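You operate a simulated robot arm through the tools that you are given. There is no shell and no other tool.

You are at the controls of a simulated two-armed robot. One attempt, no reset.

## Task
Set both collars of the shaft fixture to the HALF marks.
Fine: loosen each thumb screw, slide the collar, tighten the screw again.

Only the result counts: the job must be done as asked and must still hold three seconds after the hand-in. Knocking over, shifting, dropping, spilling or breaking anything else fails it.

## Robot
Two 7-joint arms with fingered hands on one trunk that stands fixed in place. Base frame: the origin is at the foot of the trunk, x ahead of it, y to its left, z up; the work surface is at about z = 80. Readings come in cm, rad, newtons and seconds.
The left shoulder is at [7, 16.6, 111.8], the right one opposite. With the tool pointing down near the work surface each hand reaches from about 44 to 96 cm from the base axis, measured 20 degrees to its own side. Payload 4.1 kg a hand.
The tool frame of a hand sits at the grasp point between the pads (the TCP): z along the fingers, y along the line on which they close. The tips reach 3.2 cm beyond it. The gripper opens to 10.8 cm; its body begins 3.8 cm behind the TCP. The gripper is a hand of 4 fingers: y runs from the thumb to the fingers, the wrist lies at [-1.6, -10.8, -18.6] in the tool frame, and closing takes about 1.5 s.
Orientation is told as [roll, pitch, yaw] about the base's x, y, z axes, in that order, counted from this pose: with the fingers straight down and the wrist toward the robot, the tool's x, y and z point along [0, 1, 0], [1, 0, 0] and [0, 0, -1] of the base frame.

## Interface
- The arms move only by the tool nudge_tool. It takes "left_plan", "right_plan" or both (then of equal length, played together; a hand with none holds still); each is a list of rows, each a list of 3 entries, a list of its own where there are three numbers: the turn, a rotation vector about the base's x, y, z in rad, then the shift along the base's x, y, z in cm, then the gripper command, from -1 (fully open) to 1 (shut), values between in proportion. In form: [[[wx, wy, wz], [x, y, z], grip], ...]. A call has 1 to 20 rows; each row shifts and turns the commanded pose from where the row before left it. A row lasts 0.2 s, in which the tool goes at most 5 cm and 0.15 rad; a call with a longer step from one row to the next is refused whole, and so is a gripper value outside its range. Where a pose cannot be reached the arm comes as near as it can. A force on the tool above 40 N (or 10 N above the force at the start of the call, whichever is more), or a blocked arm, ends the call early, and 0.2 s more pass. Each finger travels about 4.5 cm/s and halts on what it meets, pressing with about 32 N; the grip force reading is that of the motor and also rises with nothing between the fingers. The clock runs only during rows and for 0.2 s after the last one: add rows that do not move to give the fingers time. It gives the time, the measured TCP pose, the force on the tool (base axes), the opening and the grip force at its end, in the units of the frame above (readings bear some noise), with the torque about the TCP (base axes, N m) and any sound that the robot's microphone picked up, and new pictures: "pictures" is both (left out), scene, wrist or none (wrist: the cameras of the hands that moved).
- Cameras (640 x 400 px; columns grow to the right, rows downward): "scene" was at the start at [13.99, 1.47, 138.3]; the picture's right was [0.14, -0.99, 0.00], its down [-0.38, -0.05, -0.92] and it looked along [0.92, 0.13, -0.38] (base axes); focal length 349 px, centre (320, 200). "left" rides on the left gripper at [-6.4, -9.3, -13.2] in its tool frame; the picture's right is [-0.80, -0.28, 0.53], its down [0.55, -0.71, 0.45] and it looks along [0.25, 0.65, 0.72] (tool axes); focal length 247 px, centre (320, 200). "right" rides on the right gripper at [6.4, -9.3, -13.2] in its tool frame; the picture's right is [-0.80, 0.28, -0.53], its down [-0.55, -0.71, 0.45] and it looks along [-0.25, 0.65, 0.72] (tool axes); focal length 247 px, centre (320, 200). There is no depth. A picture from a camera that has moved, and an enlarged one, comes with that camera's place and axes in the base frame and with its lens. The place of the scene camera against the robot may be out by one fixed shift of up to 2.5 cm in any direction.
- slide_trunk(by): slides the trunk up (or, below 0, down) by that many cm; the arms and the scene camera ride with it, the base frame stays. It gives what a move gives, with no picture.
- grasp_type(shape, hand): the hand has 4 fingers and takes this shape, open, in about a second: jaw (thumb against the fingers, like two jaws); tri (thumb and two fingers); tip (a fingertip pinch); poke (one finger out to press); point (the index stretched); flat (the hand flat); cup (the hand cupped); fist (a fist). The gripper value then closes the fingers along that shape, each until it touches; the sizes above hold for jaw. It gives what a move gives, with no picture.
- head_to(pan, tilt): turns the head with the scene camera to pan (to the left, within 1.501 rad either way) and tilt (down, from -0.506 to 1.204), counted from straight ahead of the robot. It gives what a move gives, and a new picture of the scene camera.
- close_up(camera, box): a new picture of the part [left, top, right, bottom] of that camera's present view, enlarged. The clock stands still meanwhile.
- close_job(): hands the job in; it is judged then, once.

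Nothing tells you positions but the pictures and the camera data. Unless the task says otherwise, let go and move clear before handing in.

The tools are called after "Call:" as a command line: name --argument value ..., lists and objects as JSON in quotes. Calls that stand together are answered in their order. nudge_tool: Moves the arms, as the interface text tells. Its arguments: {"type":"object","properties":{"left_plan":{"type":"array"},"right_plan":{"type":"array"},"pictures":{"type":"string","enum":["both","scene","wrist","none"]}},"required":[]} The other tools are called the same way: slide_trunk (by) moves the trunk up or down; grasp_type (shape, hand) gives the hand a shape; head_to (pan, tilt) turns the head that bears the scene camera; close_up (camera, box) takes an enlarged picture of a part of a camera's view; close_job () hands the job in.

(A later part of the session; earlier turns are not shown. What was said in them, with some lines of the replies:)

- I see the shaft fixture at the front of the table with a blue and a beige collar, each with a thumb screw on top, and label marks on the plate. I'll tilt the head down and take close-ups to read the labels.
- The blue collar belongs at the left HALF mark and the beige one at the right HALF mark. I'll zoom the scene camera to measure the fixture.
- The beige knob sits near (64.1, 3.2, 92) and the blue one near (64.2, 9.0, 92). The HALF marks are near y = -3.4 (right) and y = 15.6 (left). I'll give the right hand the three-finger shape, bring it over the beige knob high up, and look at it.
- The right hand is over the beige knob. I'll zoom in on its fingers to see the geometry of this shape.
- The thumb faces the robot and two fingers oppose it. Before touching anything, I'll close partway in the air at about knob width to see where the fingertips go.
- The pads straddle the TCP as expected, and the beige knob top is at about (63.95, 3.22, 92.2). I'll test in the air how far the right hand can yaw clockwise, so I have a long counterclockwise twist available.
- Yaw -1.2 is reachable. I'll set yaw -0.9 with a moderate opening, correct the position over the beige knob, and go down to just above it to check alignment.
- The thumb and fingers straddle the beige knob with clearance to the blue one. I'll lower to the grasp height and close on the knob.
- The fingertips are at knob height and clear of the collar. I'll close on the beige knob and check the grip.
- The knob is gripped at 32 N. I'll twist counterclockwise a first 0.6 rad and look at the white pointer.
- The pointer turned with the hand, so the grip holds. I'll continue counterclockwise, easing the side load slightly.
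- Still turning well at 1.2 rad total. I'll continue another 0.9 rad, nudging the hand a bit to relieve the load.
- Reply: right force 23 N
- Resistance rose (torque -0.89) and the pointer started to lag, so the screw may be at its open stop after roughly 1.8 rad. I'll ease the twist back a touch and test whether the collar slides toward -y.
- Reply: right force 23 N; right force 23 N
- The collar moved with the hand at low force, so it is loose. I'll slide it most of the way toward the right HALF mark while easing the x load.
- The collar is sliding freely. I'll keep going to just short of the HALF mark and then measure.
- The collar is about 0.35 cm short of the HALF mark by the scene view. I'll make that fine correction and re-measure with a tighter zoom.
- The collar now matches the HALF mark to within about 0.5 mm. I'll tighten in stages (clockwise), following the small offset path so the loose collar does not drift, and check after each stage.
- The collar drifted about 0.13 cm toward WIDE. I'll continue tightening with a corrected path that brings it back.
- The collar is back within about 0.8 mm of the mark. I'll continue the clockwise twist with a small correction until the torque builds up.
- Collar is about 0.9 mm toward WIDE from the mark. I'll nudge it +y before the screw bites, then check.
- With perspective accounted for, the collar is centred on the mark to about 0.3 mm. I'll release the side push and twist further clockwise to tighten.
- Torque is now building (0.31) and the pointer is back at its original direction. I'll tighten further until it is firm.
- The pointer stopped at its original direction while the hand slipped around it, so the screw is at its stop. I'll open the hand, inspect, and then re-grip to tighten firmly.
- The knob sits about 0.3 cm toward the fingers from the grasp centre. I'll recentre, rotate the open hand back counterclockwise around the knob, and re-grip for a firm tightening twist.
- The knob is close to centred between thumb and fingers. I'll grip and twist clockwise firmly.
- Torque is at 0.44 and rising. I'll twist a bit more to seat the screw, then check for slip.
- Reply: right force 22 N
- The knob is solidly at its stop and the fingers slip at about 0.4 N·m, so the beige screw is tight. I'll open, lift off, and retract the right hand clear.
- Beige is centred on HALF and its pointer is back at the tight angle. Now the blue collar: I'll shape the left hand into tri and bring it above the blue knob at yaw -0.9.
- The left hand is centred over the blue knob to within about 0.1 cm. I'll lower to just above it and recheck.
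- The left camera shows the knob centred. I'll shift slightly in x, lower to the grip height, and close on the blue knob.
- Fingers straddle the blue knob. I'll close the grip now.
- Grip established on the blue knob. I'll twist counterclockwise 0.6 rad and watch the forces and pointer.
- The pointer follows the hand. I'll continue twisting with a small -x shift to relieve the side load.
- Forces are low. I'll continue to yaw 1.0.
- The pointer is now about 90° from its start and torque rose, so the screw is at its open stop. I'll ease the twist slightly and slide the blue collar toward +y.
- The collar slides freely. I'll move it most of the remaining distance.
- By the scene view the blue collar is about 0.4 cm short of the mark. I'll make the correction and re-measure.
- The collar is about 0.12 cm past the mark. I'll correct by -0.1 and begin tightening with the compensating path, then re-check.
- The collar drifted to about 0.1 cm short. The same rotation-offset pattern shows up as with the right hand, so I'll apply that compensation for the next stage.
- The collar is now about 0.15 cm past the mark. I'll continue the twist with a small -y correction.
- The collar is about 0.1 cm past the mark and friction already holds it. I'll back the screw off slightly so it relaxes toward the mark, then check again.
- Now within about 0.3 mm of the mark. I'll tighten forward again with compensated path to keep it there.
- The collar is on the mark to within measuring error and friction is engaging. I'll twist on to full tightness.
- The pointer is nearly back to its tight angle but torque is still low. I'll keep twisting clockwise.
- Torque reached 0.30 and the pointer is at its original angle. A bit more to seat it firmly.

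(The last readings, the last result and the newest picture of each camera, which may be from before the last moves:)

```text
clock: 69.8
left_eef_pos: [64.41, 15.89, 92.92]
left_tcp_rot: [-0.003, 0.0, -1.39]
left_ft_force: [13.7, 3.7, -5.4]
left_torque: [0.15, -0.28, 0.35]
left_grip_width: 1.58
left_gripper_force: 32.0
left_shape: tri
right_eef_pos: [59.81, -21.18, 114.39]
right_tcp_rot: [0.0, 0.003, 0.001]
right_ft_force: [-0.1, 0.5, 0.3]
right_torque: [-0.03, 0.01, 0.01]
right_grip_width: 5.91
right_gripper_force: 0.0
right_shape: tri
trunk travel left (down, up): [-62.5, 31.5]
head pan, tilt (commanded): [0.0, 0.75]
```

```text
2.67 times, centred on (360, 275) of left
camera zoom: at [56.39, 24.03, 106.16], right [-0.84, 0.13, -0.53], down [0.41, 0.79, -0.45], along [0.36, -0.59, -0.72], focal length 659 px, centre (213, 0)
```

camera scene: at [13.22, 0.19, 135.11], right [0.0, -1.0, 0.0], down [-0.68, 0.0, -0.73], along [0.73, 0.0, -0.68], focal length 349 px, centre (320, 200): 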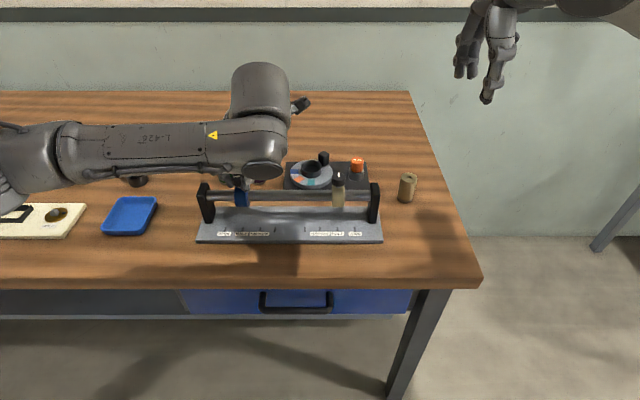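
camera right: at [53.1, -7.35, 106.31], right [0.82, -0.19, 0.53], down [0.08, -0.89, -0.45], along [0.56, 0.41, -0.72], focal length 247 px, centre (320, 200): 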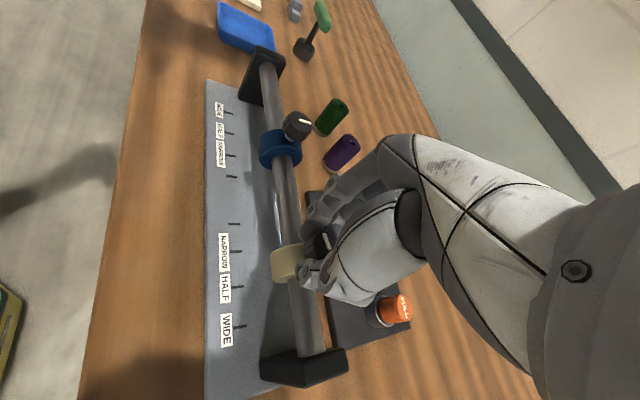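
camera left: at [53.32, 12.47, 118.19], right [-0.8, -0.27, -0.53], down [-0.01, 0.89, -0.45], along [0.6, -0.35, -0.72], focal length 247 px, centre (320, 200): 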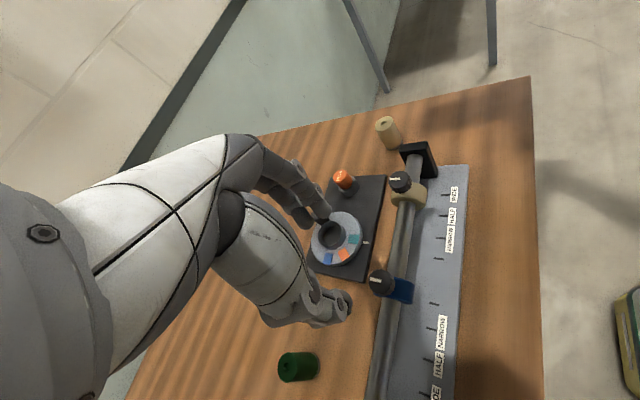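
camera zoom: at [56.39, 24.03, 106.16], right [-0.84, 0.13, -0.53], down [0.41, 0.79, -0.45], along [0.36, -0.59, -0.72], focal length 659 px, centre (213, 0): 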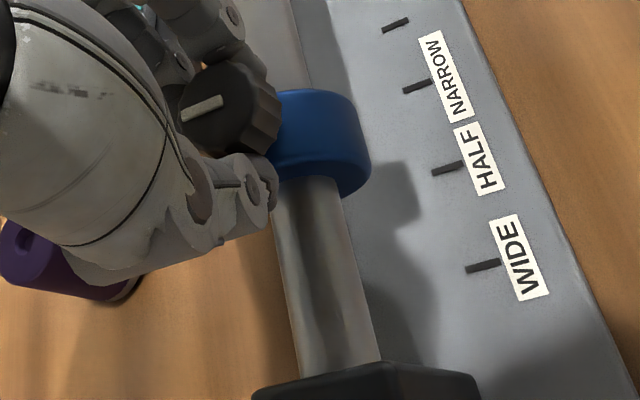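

The knob is at its stop and the fingers slip around it. I'll open the left hand, lift, and retreat, then verify both collars.

Call:
nudge_tool --left_plan '[[[0, 0, 0], [0, 0, 0], 0.4], [[0, 0, 0], [0, 0, 0], 0.1], [[0, 0, 0], [0, 0, 0], -0.1], [[0, 0, 0], [0, 0, 0], -0.1], [[0, 0, 0], [0, 0, 0], -0.1], [[0, 0, 0], [0, 0, 1], -0.1], [[0, 0, 0], [0, 0, 1.5], -0.1], [[0, 0, 0], [0, 0, 2], -0.1], [[0, 0, 0], [0, 0, 2], -0.1], [[0, 0, 0.1], [0, 0, 2], -0.1]]' --pictures "none"

Call:
nudge_tool --left_plan '[[[0, 0, 0.15], [-0.5, 1.7, 2], -0.1], [[0, 0, 0.15], [-0.5, 1.7, 2], -0.1], [[0, 0, 0.15], [-0.5, 1.7, 2], -0.1], [[0, 0, 0.15], [-0.5, 1.7, 2], -0.1], [[0, 0, 0.15], [-0.5, 1.7, 2], -0.1], [[0, 0, 0.15], [-0.5, 1.7, 2], -0.1], [[0, 0, 0.15], [-0.5, 1.7, 2], -0.1], [[0, 0, 0.15], [-0.5, 1.7, 2], -0.1], [[0, 0, 0.09], [0, 0, 2], -0.1], [[0, 0, 0], [0, 0, 0], -0.1]]' --pictures "both"

Call:
close_up --camera "scene" --box '[190, 150, 390, 250]'

Call:
close_up --camera "scene" --box '[232, 186, 254, 204]'

Call:
close_up --camera "scene" --box '[232, 222, 254, 240]'

Call:
close_up --camera "scene" --box '[328, 186, 350, 204]'

Call:
close_up --camera "scene" --box '[328, 222, 350, 240]'

```text
clock: 72.0
left_eef_pos: [64.16, 16.08, 101.73]
left_tcp_rot: [-0.002, 0.002, -1.289]
left_ft_force: [0.2, -0.2, -0.2]
left_torque: [0.04, -0.02, -0.01]
left_grip_width: 5.88
left_gripper_force: 0.2
left_shape: tri
right_eef_pos: [59.5, -21.28, 114.77]
right_tcp_rot: [0.0, -0.001, 0.002]
right_ft_force: [0.3, -0.5, 0.4]
right_torque: [0.04, 0.03, -0.01]
right_grip_width: 5.89
right_gripper_force: 0.0
right_shape: tri
trunk travel left (down, up): [-62.5, 31.5]
head pan, tilt (commanded): [0.0, 0.75]
```

```text
clock: 74.2
left_eef_pos: [60.11, 29.51, 119.79]
left_tcp_rot: [0.0, 0.0, 0.002]
left_ft_force: [0.0, -0.5, -0.9]
left_torque: [-0.03, -0.01, 0.01]
left_grip_width: 5.89
left_gripper_force: 0.0
left_shape: tri
right_eef_pos: [59.51, -21.32, 114.63]
right_tcp_rot: [0.0, 0.0, 0.002]
right_ft_force: [0.3, 0.5, -0.5]
right_torque: [0.03, 0.0, 0.02]
right_grip_width: 5.89
right_gripper_force: 0.1
right_shape: tri
trunk travel left (down, up): [-62.5, 31.5]
head pan, tilt (commanded): [0.0, 0.75]
camera scene: at [13.08, 0.26, 135.12], right [0.0, -1.0, 0.0], down [-0.68, 0.0, -0.73], along [0.73, 0.0, -0.68], focal length 349 px, centre (320, 200)
camera left: at [50.72, 23.22, 132.86], right [-0.28, -0.8, -0.53], down [-0.71, 0.55, -0.45], along [0.65, 0.25, -0.72], focal length 247 px, centre (320, 200)
```

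scene: 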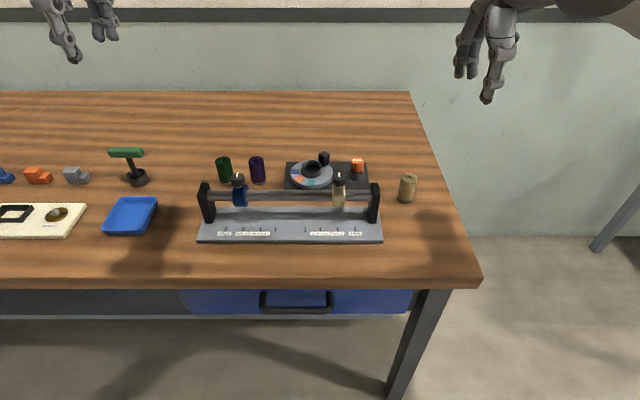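
left: 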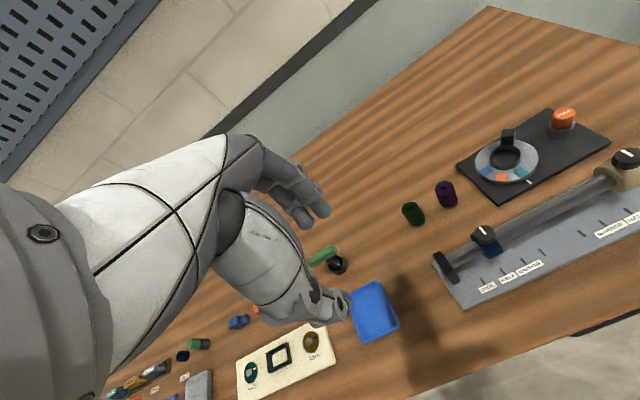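

```text
3.20 times, centred on (290, 200) of scene
camera zoom: at [13.08, 0.26, 135.12], right [0.0, -1.0, 0.0], down [-0.68, 0.0, -0.73], along [0.73, 0.0, -0.68], focal length 1117 px, centre (416, 200)
```

zoom: 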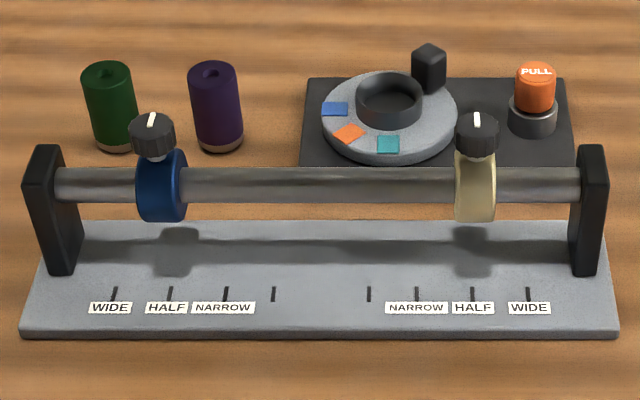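

```text
16.00 times, centred on (243, 195) of scene
camera zoom: at [13.08, 0.26, 135.12], right [0.0, -1.0, 0.0], down [-0.68, 0.0, -0.73], along [0.73, 0.0, -0.68], focal length 5585 px, centre (1552, 280)
```

zoom: 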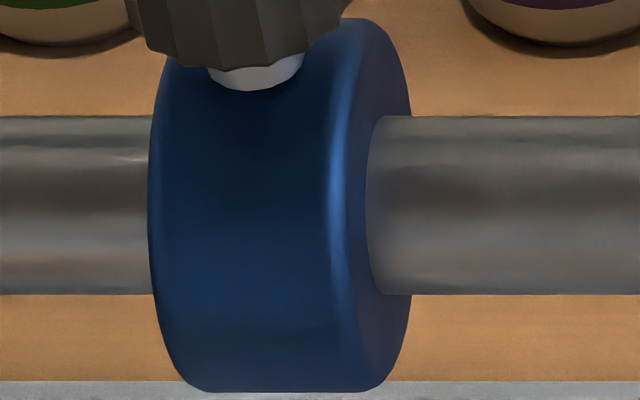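

```text
16.00 times, centred on (243, 231) of scene
camera zoom: at [13.08, 0.26, 135.12], right [0.0, -1.0, 0.0], down [-0.68, 0.0, -0.73], along [0.73, 0.0, -0.68], focal length 5585 px, centre (1552, -296)
```

zoom: 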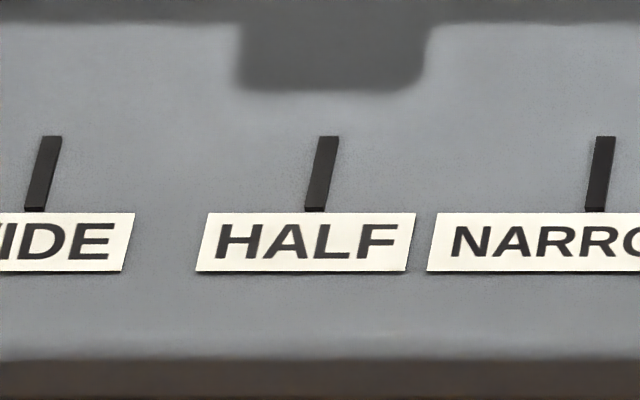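

```text
16.00 times, centred on (339, 195) of scene
camera zoom: at [13.08, 0.26, 135.12], right [0.0, -1.0, 0.0], down [-0.68, 0.0, -0.73], along [0.73, 0.0, -0.68], focal length 5585 px, centre (16, 280)
```

zoom: 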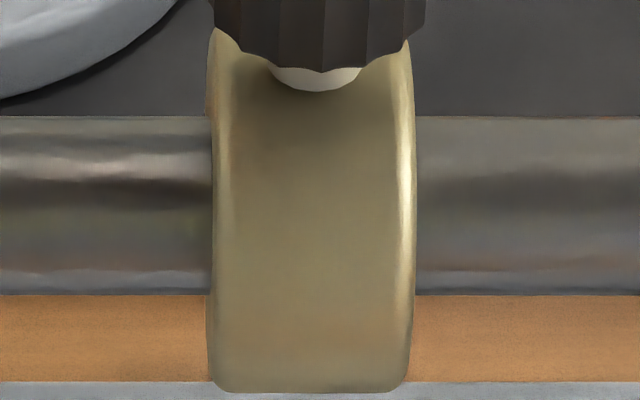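

```text
16.00 times, centred on (339, 231) of scene
camera zoom: at [13.08, 0.26, 135.12], right [0.0, -1.0, 0.0], down [-0.68, 0.0, -0.73], along [0.73, 0.0, -0.68], focal length 5585 px, centre (16, -296)
```

zoom: 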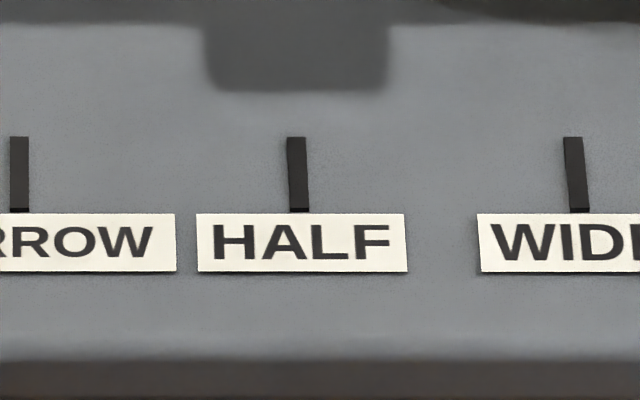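

Both collars measure on their HALF marks to about 0.2 mm. Now I'll check the knob pointers against their original tight angle.

Call:
close_up --camera "scene" --box '[227, 168, 249, 186]'

Call:
close_up --camera "scene" --box '[328, 168, 350, 186]'

Call:
close_up --camera "left" --box '[430, 120, 640, 320]'

Call:
close_up --camera "right" --box '[0, 100, 220, 300]'

```text
16.00 times, centred on (238, 177) of scene
camera zoom: at [13.08, 0.26, 135.12], right [0.0, -1.0, 0.0], down [-0.68, 0.0, -0.73], along [0.73, 0.0, -0.68], focal length 5585 px, centre (1632, 568)
```

zoom: 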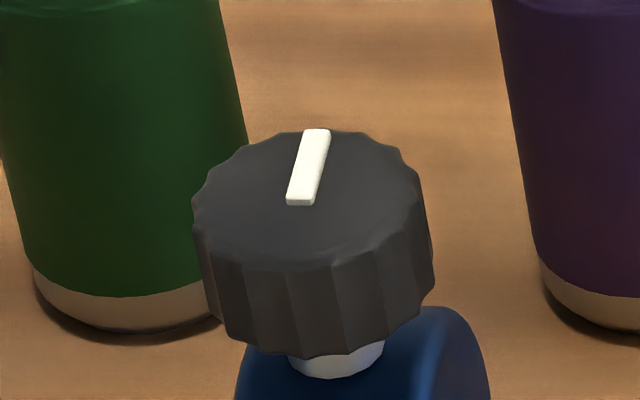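

```text
16.00 times, centred on (339, 177) of scene
camera zoom: at [13.08, 0.26, 135.12], right [0.0, -1.0, 0.0], down [-0.68, 0.0, -0.73], along [0.73, 0.0, -0.68], focal length 5585 px, centre (16, 568)
```

zoom: 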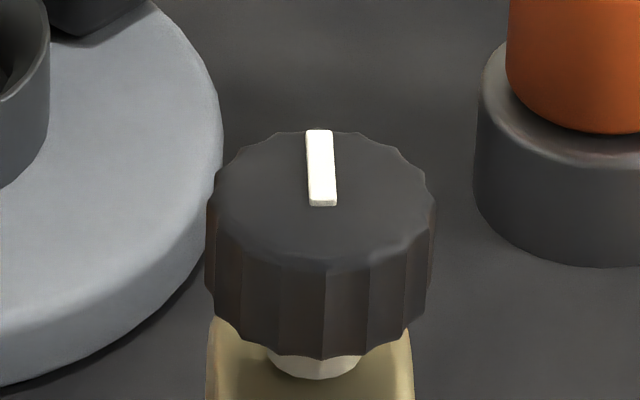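

```text
2.00 times, centred on (535, 220) of left
camera zoom: at [50.72, 23.22, 132.86], right [-0.28, -0.8, -0.53], down [-0.71, 0.55, -0.45], along [0.65, 0.25, -0.72], focal length 494 px, centre (-110, 160)
```

zoom: 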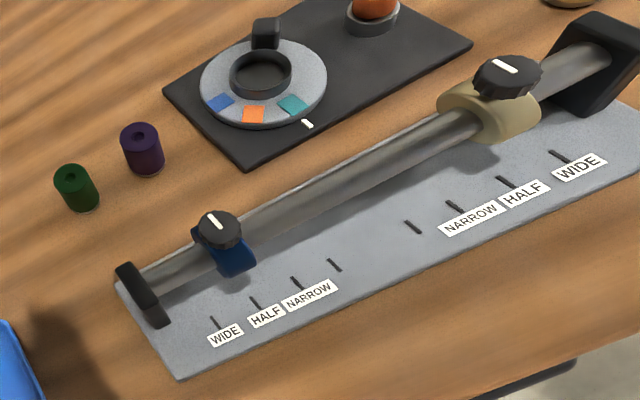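

```text
2.00 times, centred on (110, 200) of right
camera zoom: at [50.23, -14.79, 127.78], right [0.28, -0.8, 0.53], down [-0.71, -0.55, -0.45], along [0.65, -0.25, -0.72], focal length 494 px, centre (740, 200)
```

zoom: 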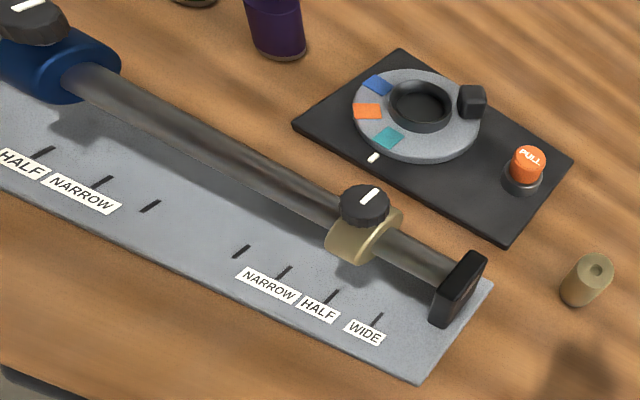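

Pointers are back at their tight angles. As an independent check of position, I'll take tight zooms with the left wrist camera on the blue collar and its mark.

Call:
close_up --camera "left" --box '[462, 222, 510, 252]'

Call:
close_up --camera "left" --box '[480, 256, 528, 286]'

Call:
close_up --camera "right" --box '[112, 190, 160, 220]'

Call:
close_up --camera "right" --box '[96, 232, 144, 262]'

```text
13.33 times, centred on (486, 237) of left
camera zoom: at [50.72, 23.22, 132.86], right [-0.28, -0.8, -0.53], down [-0.71, 0.55, -0.45], along [0.65, 0.25, -0.72], focal length 3293 px, centre (-1893, -293)
```

zoom: 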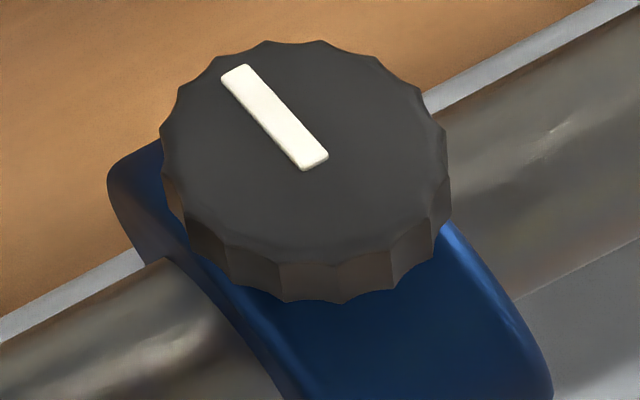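

```text
13.33 times, centred on (504, 271) of left
camera zoom: at [50.72, 23.22, 132.86], right [-0.28, -0.8, -0.53], down [-0.71, 0.55, -0.45], along [0.65, 0.25, -0.72], focal length 3293 px, centre (-2133, -747)
```

zoom: 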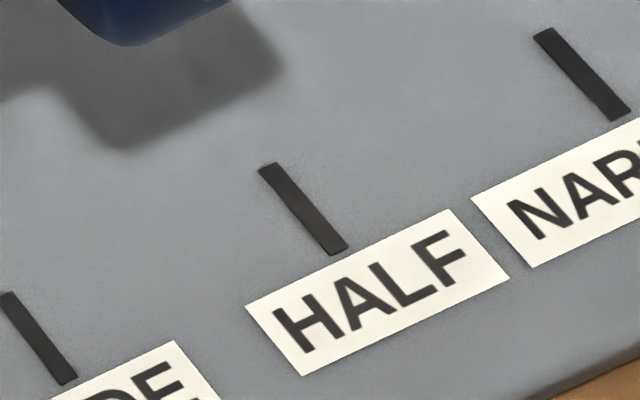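

```text
13.33 times, centred on (136, 205) of right
camera zoom: at [50.23, -14.79, 127.78], right [0.28, -0.8, 0.53], down [-0.71, -0.55, -0.45], along [0.65, -0.25, -0.72], focal length 3293 px, centre (2773, 133)
```

zoom: 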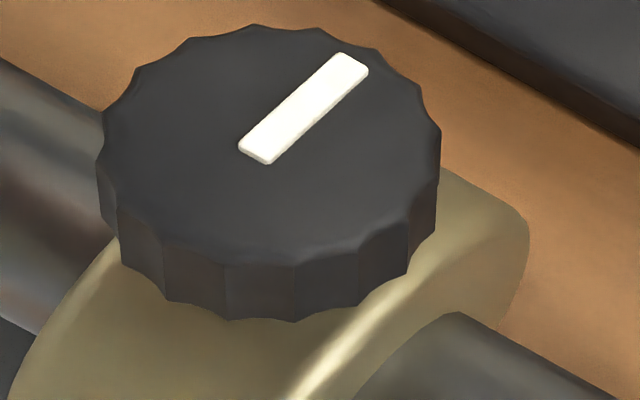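

```text
13.33 times, centred on (120, 247) of right
camera zoom: at [50.23, -14.79, 127.78], right [0.28, -0.8, 0.53], down [-0.71, -0.55, -0.45], along [0.65, -0.25, -0.72], focal length 3293 px, centre (2987, -427)
```

zoom: 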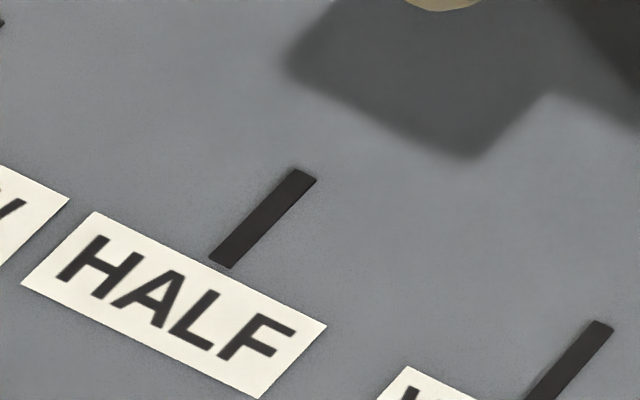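

Both collars sit on their HALF marks within about 1 mm by three independent views. Both thumb screws are back at their tight stops, nothing else has moved, and both hands are clear, so I'm handing in.

Call:
close_job

```text
The job is handed in.
```

I set both collars to the HALF marks, tightened their thumb screws again and handed the job in. I have not seen the verdict.

| Collar | Moved to | Offset from mark (scene camera) | Offset from mark (wrist camera) |
|---|---|---|---|
| Blue | left HALF | about 0.2 mm short of the mark, toward the middle | about 0.7 mm past the mark, outward |
| Beige | right HALF | about 0 | about 0.9 mm past the mark, outward |

- **Screws:** I twisted each knob clockwise until it stopped turning and the fingers slipped, at about 0.35–0.45 N·m. Both white pointers are back at their starting angle. I did not try pushing the tightened collars to test the hold.
- **Surroundings:** the dial, the PULL knob and the cylinders look unmoved in the last pictures. Both hands are open and clear of the fixture.
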